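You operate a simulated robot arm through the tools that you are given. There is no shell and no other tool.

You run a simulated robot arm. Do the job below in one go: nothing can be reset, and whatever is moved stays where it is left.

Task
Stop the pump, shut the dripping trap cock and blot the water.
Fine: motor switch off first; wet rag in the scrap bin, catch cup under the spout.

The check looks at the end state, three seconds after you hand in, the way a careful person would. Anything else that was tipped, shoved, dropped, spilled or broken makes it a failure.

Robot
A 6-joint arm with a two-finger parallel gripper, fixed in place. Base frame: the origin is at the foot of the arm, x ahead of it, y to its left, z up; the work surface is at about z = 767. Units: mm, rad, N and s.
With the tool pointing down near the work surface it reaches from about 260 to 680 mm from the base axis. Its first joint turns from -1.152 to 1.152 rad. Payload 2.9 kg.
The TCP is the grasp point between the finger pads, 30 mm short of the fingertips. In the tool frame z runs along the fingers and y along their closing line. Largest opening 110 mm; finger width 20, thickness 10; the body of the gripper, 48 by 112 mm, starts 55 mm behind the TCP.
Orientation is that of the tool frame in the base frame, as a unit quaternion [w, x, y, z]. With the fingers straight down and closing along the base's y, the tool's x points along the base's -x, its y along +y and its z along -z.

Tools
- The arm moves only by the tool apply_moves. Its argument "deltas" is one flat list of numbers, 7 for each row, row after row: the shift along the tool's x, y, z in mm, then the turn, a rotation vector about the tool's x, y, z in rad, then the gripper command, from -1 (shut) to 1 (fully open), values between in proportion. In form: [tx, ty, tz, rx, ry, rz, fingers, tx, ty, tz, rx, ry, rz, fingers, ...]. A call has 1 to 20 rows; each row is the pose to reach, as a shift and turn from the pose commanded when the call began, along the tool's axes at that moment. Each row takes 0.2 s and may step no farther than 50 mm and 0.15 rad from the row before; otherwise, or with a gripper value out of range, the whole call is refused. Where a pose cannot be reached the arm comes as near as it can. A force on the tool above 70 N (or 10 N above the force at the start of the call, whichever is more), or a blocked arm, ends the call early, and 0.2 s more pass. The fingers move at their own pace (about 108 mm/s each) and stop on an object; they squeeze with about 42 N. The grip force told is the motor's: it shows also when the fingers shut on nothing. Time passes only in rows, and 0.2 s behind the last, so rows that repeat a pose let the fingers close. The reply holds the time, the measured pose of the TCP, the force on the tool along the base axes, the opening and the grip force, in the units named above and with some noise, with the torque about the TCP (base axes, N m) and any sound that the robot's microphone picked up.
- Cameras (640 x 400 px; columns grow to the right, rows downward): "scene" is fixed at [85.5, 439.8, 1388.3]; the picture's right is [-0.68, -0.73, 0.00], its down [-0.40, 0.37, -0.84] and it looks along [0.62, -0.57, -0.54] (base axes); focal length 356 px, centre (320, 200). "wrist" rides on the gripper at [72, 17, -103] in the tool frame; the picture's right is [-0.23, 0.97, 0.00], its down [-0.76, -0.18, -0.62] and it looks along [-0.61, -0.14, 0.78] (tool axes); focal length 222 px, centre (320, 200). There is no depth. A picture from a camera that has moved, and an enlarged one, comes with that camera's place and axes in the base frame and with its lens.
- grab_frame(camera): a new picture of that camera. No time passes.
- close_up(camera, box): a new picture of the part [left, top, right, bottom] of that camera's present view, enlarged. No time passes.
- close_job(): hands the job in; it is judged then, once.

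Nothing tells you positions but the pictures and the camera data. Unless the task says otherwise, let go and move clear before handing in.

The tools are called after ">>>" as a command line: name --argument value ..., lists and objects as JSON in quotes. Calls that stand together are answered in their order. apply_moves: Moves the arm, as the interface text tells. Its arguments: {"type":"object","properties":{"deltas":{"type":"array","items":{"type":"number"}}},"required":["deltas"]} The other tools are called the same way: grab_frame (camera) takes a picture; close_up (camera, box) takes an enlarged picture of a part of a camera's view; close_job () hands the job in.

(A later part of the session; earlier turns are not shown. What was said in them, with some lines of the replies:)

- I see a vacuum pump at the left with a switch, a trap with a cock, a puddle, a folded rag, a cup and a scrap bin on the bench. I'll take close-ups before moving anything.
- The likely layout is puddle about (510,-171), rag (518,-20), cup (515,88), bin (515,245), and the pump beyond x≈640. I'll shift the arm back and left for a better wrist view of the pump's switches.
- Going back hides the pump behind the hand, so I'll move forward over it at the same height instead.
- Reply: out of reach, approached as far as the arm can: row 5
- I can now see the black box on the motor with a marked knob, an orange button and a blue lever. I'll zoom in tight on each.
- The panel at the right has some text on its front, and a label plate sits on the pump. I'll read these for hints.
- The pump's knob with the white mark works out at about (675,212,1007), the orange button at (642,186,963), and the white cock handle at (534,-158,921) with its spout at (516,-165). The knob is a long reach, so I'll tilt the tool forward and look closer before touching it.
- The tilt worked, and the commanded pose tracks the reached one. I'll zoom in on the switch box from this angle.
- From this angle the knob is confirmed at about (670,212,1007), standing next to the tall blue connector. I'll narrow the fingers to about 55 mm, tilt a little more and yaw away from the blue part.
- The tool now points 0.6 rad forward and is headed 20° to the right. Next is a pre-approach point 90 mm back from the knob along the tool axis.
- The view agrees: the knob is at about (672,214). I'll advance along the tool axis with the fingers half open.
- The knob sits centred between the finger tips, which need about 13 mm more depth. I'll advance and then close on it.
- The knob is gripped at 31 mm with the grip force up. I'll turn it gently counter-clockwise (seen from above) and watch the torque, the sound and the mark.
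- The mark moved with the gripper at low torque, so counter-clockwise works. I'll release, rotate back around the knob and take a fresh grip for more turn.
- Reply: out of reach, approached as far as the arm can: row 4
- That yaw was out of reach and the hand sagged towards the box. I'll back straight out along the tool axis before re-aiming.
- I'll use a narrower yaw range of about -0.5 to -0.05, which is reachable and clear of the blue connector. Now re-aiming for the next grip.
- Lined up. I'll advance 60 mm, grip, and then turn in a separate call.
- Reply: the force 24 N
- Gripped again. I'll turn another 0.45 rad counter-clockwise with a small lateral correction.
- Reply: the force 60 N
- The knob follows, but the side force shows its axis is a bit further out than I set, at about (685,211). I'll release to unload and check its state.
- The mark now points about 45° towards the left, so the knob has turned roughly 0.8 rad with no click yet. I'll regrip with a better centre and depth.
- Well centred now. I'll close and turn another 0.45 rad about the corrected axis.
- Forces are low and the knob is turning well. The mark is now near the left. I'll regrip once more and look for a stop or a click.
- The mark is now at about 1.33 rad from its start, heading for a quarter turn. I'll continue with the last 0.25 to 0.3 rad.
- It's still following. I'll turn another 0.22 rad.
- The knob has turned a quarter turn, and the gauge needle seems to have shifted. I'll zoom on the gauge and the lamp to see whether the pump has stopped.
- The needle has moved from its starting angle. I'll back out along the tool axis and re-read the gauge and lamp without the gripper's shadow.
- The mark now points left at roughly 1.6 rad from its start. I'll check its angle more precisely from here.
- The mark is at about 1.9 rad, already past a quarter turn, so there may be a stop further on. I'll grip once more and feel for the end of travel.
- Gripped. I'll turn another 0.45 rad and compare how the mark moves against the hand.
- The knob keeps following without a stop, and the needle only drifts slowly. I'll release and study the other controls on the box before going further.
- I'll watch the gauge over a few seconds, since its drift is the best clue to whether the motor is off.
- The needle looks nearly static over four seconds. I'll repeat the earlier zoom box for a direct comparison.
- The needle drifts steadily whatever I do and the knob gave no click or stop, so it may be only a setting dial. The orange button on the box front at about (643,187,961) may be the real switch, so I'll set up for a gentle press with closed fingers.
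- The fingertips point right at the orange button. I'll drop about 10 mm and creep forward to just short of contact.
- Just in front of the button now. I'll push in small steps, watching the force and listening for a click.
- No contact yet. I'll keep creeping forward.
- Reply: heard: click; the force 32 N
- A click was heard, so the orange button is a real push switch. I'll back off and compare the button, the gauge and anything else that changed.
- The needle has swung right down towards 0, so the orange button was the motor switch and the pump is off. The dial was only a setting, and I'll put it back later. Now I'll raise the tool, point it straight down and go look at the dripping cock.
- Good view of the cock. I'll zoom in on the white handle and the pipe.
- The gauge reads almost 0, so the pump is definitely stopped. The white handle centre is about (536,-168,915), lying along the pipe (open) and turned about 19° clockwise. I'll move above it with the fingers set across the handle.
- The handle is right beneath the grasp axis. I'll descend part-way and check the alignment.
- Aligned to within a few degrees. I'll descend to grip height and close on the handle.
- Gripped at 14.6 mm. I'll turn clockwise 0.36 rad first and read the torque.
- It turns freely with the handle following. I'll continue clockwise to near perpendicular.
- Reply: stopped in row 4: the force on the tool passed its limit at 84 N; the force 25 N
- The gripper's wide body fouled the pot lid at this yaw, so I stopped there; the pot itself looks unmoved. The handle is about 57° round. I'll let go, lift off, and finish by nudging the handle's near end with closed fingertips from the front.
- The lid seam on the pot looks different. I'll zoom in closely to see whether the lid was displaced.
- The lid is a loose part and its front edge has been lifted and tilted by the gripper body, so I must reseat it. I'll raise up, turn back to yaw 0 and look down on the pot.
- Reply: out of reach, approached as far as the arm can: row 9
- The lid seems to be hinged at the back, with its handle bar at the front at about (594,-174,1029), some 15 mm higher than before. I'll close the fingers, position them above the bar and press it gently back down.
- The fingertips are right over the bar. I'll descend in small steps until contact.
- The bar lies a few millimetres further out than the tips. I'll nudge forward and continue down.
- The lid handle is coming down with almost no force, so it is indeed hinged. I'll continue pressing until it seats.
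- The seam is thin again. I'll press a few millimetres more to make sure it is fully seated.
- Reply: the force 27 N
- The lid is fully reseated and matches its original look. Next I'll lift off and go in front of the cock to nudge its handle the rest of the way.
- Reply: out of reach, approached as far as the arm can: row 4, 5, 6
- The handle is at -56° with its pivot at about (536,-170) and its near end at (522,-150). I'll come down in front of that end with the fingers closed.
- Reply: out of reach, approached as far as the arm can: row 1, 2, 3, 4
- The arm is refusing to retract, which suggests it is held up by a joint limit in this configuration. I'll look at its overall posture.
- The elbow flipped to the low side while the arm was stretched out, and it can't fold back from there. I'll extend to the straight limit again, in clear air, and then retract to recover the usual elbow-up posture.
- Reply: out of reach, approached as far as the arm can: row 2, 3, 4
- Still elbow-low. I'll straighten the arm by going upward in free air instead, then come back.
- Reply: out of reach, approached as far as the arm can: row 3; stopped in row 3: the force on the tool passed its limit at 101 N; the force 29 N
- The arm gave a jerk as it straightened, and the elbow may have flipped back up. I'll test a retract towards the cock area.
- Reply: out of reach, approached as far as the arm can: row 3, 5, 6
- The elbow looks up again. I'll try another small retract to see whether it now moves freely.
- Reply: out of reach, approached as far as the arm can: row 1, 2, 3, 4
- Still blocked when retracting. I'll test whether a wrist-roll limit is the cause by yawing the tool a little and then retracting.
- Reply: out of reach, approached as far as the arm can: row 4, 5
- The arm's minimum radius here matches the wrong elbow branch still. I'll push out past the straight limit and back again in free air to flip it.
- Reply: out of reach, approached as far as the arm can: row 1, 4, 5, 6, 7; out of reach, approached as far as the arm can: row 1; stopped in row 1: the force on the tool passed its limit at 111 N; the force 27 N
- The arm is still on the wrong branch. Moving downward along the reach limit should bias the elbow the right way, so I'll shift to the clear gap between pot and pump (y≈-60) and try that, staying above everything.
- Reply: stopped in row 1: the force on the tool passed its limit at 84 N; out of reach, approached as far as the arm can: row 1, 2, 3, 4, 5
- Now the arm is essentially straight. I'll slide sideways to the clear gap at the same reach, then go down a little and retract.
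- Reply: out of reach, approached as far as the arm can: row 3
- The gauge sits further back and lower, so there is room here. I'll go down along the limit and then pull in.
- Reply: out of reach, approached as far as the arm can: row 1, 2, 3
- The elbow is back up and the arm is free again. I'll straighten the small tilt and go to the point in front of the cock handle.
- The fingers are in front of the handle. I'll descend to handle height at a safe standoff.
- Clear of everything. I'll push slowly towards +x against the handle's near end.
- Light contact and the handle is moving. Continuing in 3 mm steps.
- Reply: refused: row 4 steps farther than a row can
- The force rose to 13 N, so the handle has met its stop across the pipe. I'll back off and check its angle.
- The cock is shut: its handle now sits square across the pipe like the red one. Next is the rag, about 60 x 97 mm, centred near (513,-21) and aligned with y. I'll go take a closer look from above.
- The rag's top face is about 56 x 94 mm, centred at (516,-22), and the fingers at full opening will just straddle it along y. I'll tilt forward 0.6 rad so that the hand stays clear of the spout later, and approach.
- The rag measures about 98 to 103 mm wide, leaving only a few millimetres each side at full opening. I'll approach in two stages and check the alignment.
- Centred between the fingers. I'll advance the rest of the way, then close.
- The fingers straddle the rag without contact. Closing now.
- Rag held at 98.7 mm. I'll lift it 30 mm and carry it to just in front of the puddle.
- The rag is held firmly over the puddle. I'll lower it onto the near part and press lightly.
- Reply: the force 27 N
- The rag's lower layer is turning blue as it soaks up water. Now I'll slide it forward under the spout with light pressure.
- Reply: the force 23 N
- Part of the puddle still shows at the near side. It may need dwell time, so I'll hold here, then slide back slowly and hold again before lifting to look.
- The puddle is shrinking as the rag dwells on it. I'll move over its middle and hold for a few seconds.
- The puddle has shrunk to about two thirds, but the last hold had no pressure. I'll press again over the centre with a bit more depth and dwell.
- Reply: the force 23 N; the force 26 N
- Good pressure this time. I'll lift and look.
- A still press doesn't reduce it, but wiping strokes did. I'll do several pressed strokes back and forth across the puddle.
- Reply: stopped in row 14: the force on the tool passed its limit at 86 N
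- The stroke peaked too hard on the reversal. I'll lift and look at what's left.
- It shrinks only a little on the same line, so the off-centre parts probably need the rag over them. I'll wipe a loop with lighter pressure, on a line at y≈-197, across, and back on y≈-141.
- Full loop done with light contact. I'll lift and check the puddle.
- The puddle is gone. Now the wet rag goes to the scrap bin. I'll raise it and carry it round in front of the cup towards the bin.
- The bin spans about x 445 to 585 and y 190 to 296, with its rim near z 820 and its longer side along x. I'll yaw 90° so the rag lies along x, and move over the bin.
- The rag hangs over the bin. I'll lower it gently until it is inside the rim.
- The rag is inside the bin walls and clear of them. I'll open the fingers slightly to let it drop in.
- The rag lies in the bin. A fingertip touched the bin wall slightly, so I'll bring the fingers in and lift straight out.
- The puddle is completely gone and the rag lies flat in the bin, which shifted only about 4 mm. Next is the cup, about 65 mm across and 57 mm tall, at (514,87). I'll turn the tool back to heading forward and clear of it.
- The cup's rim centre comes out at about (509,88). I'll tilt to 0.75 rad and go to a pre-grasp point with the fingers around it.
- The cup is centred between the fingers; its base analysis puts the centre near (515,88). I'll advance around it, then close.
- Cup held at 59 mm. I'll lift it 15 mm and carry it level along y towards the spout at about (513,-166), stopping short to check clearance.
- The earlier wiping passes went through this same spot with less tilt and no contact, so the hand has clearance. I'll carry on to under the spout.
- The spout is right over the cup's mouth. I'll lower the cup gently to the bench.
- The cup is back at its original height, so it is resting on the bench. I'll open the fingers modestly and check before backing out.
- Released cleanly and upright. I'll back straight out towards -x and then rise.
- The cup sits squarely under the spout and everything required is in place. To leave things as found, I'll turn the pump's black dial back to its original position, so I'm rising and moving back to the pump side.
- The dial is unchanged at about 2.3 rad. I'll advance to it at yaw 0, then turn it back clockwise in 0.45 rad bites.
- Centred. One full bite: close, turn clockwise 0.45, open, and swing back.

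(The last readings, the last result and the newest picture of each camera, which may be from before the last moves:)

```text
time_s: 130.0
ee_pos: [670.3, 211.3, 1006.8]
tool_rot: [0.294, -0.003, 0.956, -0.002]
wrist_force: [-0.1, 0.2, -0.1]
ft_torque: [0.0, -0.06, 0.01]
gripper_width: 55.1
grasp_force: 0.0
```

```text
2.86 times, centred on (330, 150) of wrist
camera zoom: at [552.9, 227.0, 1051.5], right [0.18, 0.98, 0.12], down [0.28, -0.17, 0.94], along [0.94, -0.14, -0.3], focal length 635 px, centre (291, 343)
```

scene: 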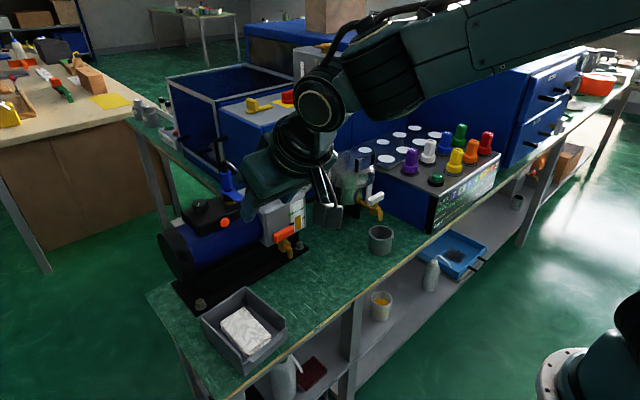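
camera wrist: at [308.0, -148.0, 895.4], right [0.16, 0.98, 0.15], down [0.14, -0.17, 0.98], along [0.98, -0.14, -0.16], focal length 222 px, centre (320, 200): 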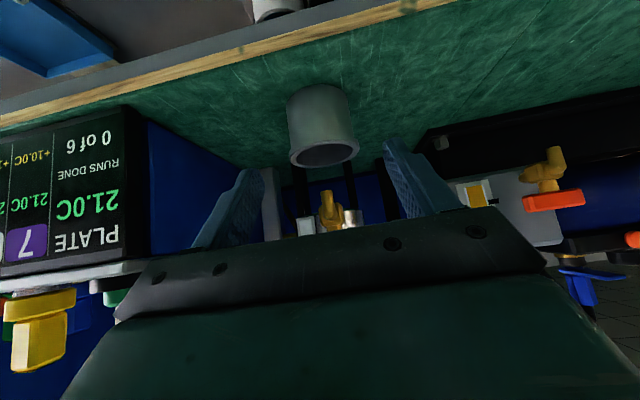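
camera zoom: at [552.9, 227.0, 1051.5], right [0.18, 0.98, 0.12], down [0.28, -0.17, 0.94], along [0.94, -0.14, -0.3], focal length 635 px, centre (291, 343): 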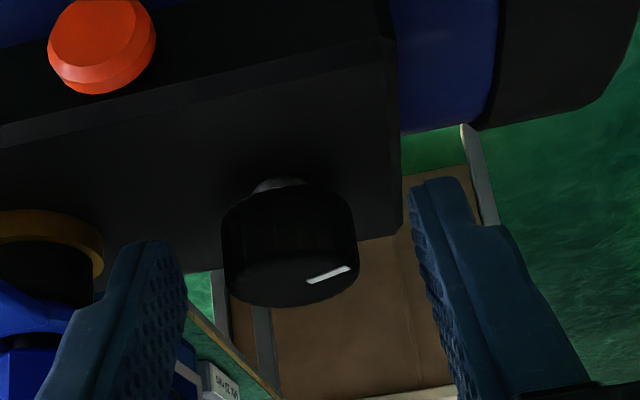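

It works. I'll repeat the bite twice more.

>>> apply_moves --deltas '[0, 0, 0, 0, 0, 0, -1, 0, 0, 0, 0, 0, 0, -1, -0.1, 1.35, 0.1, 0.0635, 0, 0.0928, -1, -0.3, 2.7, 0.25, 0.127, 0, 0.1855, -1, -0.6, 4, 0.4, 0.1905, 0, 0.278, -1, -1, 5.2, 0.68, 0.254, 0, 0.371, -1]'

>>> apply_moves --deltas '[0, 0, 0, 0, 0, 0, 0, 0, 0, 0, 0, 0, 0, 0, -0.1, -1.35, 0.1, -0.0635, 0, -0.0928, 0, -0.3, -2.7, 0.25, -0.127, 0, -0.1855, 0, -0.6, -4, 0.4, -0.1905, 0, -0.278, 0, -1, -5.2, 0.68, -0.254, 0, -0.371, 0, -1, -5.2, 0.68, -0.254, 0, -0.371, 0]'

>>> apply_moves --deltas '[0, 0, 0, 0, 0, 0, -1, 0, 0, 0, 0, 0, 0, -1, -0.1, 1.35, 0.1, 0.0635, 0, 0.0928, -1, -0.3, 2.7, 0.25, 0.127, 0, 0.1855, -1, -0.6, 4, 0.4, 0.1905, 0, 0.278, -1, -1, 5.2, 0.68, 0.254, 0, 0.371, -1]'

>>> apply_moves --deltas '[0, 0, 0, 0, 0, 0, 0, 0, 0, 0, 0, 0, 0, 0, -0.1, -1.35, 0.1, -0.0635, 0, -0.0928, 0, -0.3, -2.7, 0.25, -0.127, 0, -0.1855, 0, -0.6, -4, 0.4, -0.1905, 0, -0.278, 0, -1, -5.2, 0.68, -0.254, 0, -0.371, 0, -1, -5.2, 0.68, -0.254, 0, -0.371, 0]'

>>> close_up --camera "wrist" --box '[220, 80, 440, 220]'

>>> close_up --camera "scene" --box '[180, 180, 260, 230]'

```text
time_s: 131.4
ee_pos: [673.0, 217.3, 1006.1]
tool_rot: [0.29, 0.208, 0.932, -0.066]
wrist_force: [13.2, 8.5, -6.2]
ft_torque: [0.63, 0.03, 0.24]
gripper_width: 31.8
grasp_force: 45.2
```

```text
time_s: 133.0
ee_pos: [671.6, 211.3, 1006.3]
tool_rot: [0.295, -0.004, 0.955, -0.002]
wrist_force: [-0.6, 0.3, -0.1]
ft_torque: [-0.01, -0.04, 0.0]
gripper_width: 55.2
grasp_force: 0.1
```

```text
time_s: 134.4
ee_pos: [673.1, 217.2, 1005.7]
tool_rot: [0.288, 0.208, 0.932, -0.067]
wrist_force: [7.9, 7.8, -4.9]
ft_torque: [0.57, 0.21, 0.21]
gripper_width: 31.8
grasp_force: 44.9
```

```text
time_s: 136.0
ee_pos: [671.7, 211.5, 1005.9]
tool_rot: [0.295, -0.004, 0.955, -0.002]
wrist_force: [0.2, 0.8, -0.1]
ft_torque: [0.02, 0.01, 0.02]
gripper_width: 54.9
grasp_force: 0.1
```

```text
2.86 times, centred on (330, 150) of wrist
camera zoom: at [552.9, 226.7, 1051.5], right [0.18, 0.98, 0.12], down [0.28, -0.17, 0.94], along [0.94, -0.14, -0.3], focal length 635 px, centre (291, 343)
```

zoom: 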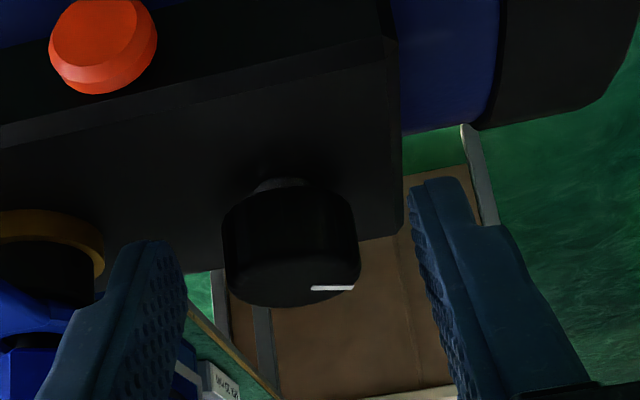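

```text
8.00 times, centred on (220, 205) of scene
camera zoom: at [85.5, 439.8, 1388.3], right [-0.68, -0.73, 0.0], down [-0.4, 0.37, -0.84], along [0.62, -0.57, -0.54], focal length 2844 px, centre (1120, 160)
```

zoom: 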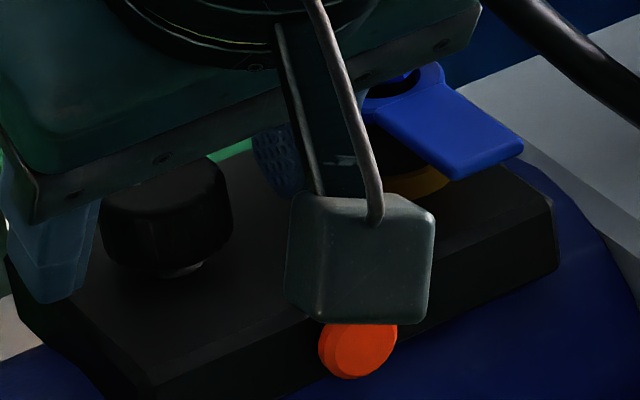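

The mark is at about 1.0 rad. Two more bites.

>>> apply_moves --deltas '[0, 0, 0, 0, 0, 0, -1, 0, 0, 0, 0, 0, 0, -1, -0.1, 1.35, 0.1, 0.0635, 0, 0.0928, -1, -0.3, 2.7, 0.25, 0.127, 0, 0.1855, -1, -0.6, 4, 0.4, 0.1905, 0, 0.278, -1, -1, 5.2, 0.68, 0.254, 0, 0.371, -1]'

>>> apply_moves --deltas '[0, 0, 0, 0, 0, 0, 0, 0, 0, 0, 0, 0, 0, 0, -0.1, -1.35, 0.1, -0.0635, 0, -0.0928, 0, -0.3, -2.7, 0.25, -0.127, 0, -0.1855, 0, -0.6, -4, 0.4, -0.1905, 0, -0.278, 0, -1, -5.2, 0.68, -0.254, 0, -0.371, 0, -1, -5.2, 0.68, -0.254, 0, -0.371, 0]'

>>> apply_moves --deltas '[0, 0, 0, 0, 0, 0, -1, 0, 0, 0, 0, 0, 0, -1, -0.1, 1.35, 0.1, 0.0635, 0, 0.0928, -1, -0.3, 2.7, 0.25, 0.127, 0, 0.1855, -1, -0.6, 4, 0.4, 0.1905, 0, 0.278, -1, -1, 5.2, 0.68, 0.254, 0, 0.371, -1]'

>>> apply_moves --deltas '[0, 0, 0, 0, 0, 0, 0, 0, 0, 0, 0, 0, 0, 0, -0.1, -1.35, 0.1, -0.0635, 0, -0.0928, 0, -0.3, -2.7, 0.25, -0.127, 0, -0.1855, 0, -0.6, -4, 0.4, -0.1905, 0, -0.278, 0, -1, -5.2, 0.68, -0.254, 0, -0.371, 0, -1, -5.2, 0.68, -0.254, 0, -0.371, 0]'

>>> close_up --camera "wrist" --box '[220, 80, 440, 220]'

```text
time_s: 137.4
ee_pos: [673.7, 217.4, 1006.1]
tool_rot: [0.29, 0.209, 0.932, -0.067]
wrist_force: [3.7, 8.2, -2.3]
ft_torque: [0.51, 0.37, 0.17]
gripper_width: 31.4
grasp_force: 44.7
```

```text
time_s: 139.0
ee_pos: [671.0, 210.9, 1005.4]
tool_rot: [0.295, -0.004, 0.955, -0.002]
wrist_force: [0.4, -0.8, 0.3]
ft_torque: [0.01, -0.03, -0.02]
gripper_width: 55.1
grasp_force: 0.1
```

```text
time_s: 140.4
ee_pos: [673.4, 218.4, 1004.9]
tool_rot: [0.288, 0.21, 0.932, -0.068]
wrist_force: [6.4, 9.1, -3.4]
ft_torque: [0.25, 0.41, 0.22]
gripper_width: 31.4
grasp_force: 44.9
```

```text
time_s: 142.0
ee_pos: [671.5, 211.6, 1005.6]
tool_rot: [0.295, -0.004, 0.955, -0.002]
wrist_force: [-0.3, -0.5, -1.0]
ft_torque: [-0.03, 0.0, -0.01]
gripper_width: 54.9
grasp_force: 0.0
```

```text
2.86 times, centred on (330, 150) of wrist
camera zoom: at [553.1, 227.1, 1051.5], right [0.18, 0.98, 0.12], down [0.28, -0.17, 0.94], along [0.94, -0.14, -0.3], focal length 635 px, centre (291, 343)
```

zoom: 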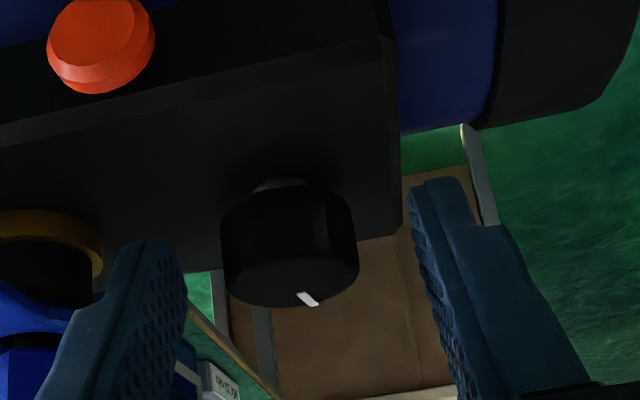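

The mark is about 0.24 rad from its original position. One last bite of 0.21, then release.

>>> apply_moves --deltas '[0, 0, 0, 0, 0, 0, -1, 0, 0, 0, 0, 0, 0, -1, -0.1, 1.3, 0.1, 0.06, 0, 0.087, -1, -0.3, 2.5, 0.2, 0.119, 0, 0.173, -1, -0.3, 2.5, 0.2, 0.119, 0, 0.173, -1]'

>>> apply_moves --deltas '[0, 0, 0, 0, 0, 0, 0, 0, 0, 0, 0, 0, 0, 0, 0, 0, -30, 0, 0, 0, 0, 0, 0, -60, 0, 0, 0, 0, 0, 0, -95, 0, 0, 0, 0, 0, 0, -130, 0, 0, 0, 0]'

>>> close_up --camera "scene" --box '[180, 180, 260, 230]'

>>> close_up --camera "wrist" --box '[260, 60, 400, 160]'

```text
time_s: 143.2
ee_pos: [672.4, 213.9, 1006.9]
tool_rot: [0.293, 0.096, 0.951, -0.033]
wrist_force: [0.4, -1.1, 1.8]
ft_torque: [0.24, 1.03, 0.14]
gripper_width: 31.1
grasp_force: 45.1
```

```text
time_s: 144.6
ee_pos: [600.5, 228.4, 1114.5]
tool_rot: [0.293, 0.097, 0.95, -0.034]
wrist_force: [-0.2, 1.1, 0.3]
ft_torque: [-0.02, 0.01, 0.01]
gripper_width: 55.0
grasp_force: 0.1
```

```text
8.00 times, centred on (220, 205) of scene
camera zoom: at [85.5, 439.8, 1388.3], right [-0.68, -0.73, 0.0], down [-0.4, 0.37, -0.84], along [0.62, -0.57, -0.54], focal length 2844 px, centre (1120, 160)
```

zoom: 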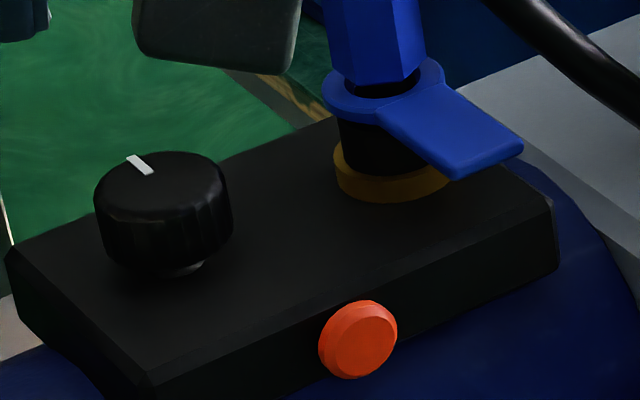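

```text
4.00 times, centred on (330, 110) of wrist
camera zoom: at [487.8, 269.2, 1159.3], right [0.38, 0.92, 0.12], down [0.24, -0.22, 0.95], along [0.89, -0.33, -0.3], focal length 888 px, centre (280, 560)
```

zoom: 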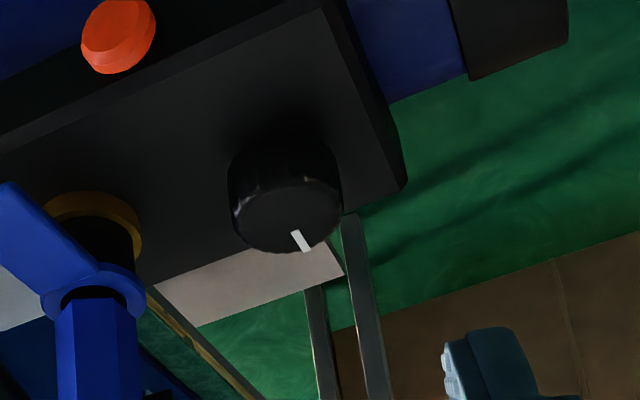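

The dial is exactly back to its original position. I'll retreat to open air and do a final check of everything.

>>> apply_moves --deltas '[31, 0, -21, 0, 0, 0, 0, 62, 0, -42, 0, 0, 0, 0, 93, 0, -64, 0, 0, 0, 0, 124, 0, -85, 0, 0, 0, 0]'

>>> grab_frame --camera "scene"

>>> close_up --camera "scene" --box '[280, 140, 420, 280]'

>>> close_up --camera "scene" --box '[290, 165, 322, 195]'

>>> close_up --camera "scene" --box '[190, 230, 310, 380]'

```text
time_s: 145.6
ee_pos: [453.6, 260.1, 1114.5]
tool_rot: [0.293, 0.098, 0.95, -0.033]
wrist_force: [0.7, -0.2, 0.4]
ft_torque: [0.03, -0.03, -0.03]
gripper_width: 55.2
grasp_force: 0.0
```

```text
taken
```

scene: 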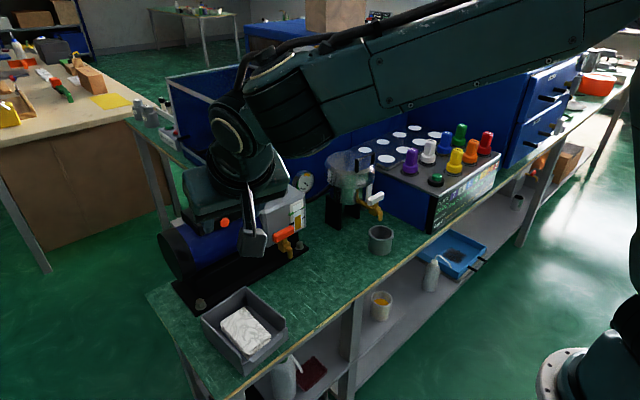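

```text
2.86 times, centred on (350, 210) of scene
camera zoom: at [85.5, 439.8, 1388.3], right [-0.68, -0.73, 0.0], down [-0.4, 0.37, -0.84], along [0.62, -0.57, -0.54], focal length 1016 px, centre (234, 171)
```

zoom: 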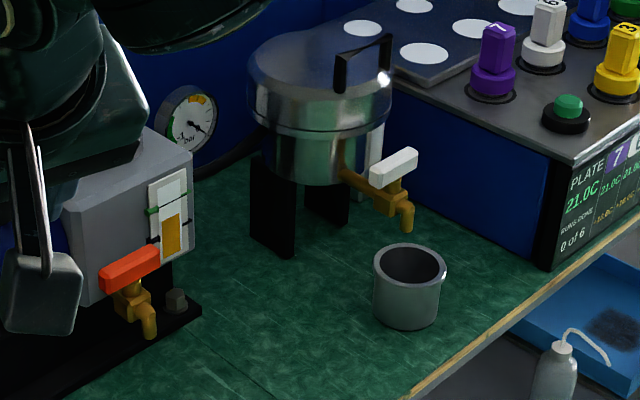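

```text
13.33 times, centred on (306, 180) of scene
camera zoom: at [85.5, 439.8, 1388.3], right [-0.68, -0.73, 0.0], down [-0.4, 0.37, -0.84], along [0.62, -0.57, -0.54], focal length 4740 px, centre (507, 467)
```

zoom: 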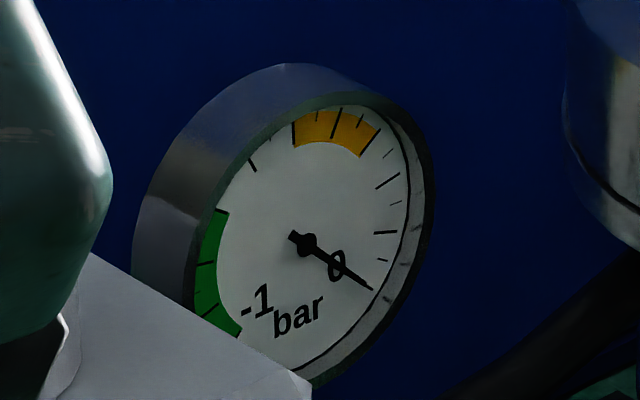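

```text
2.67 times, centred on (250, 305) of scene
camera zoom: at [85.5, 439.8, 1388.3], right [-0.68, -0.73, 0.0], down [-0.4, 0.37, -0.84], along [0.62, -0.57, -0.54], focal length 948 px, centre (507, -80)
```

zoom: 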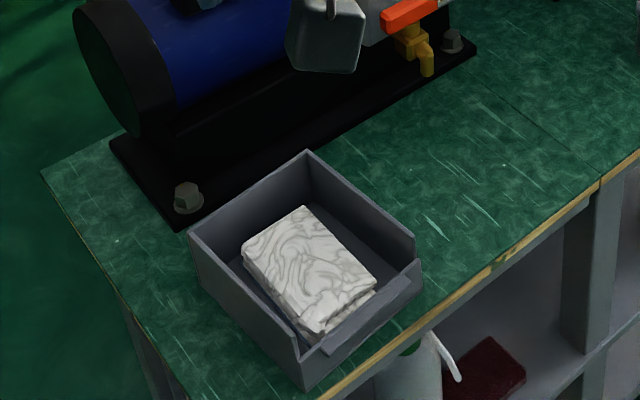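

Everything checks out:
- The gauge reads 0, so the pump is stopped.
- The cock handle sits across its pipe.
- The bench is dry.
- The rag lies in the bin and the cup stands upright under the spout.
- The lid is reseated and the dial is back where it was.

The gripper is empty and clear, so I'm handing in.

>>> close_job

```text
The job is handed in.
```

The job is handed in, and each part of the task looked done in the last pictures.

- **Pump:** it is off. The orange button was the motor switch: it clicked when pressed, and the gauge fell to 0 afterwards. I pressed it before touching the cock.
- **Trap cock:** it is shut. The white handle is across its pipe, against its stop.
- **Water:** the puddle is gone and the bench looks dry.
- **Rag:** the wet rag lies flat in the scrap bin.
- **Catch cup:** it stands upright on the bench under the spout.

Three things did not go cleanly:

- **Black dial:** I first took the black dial on the pump for the switch and turned it about 130°. I later turned it back, and its mark matches the first picture.
- **Pot lid:** while I was turning the cock, the gripper caught the trap pot's lid and lifted its front edge about 15 mm. I pressed it down again and the seam looks as it did at the start.
- **Scrap bin:** a finger pushed the bin about 4 mm while I was dropping the rag. I left it there.
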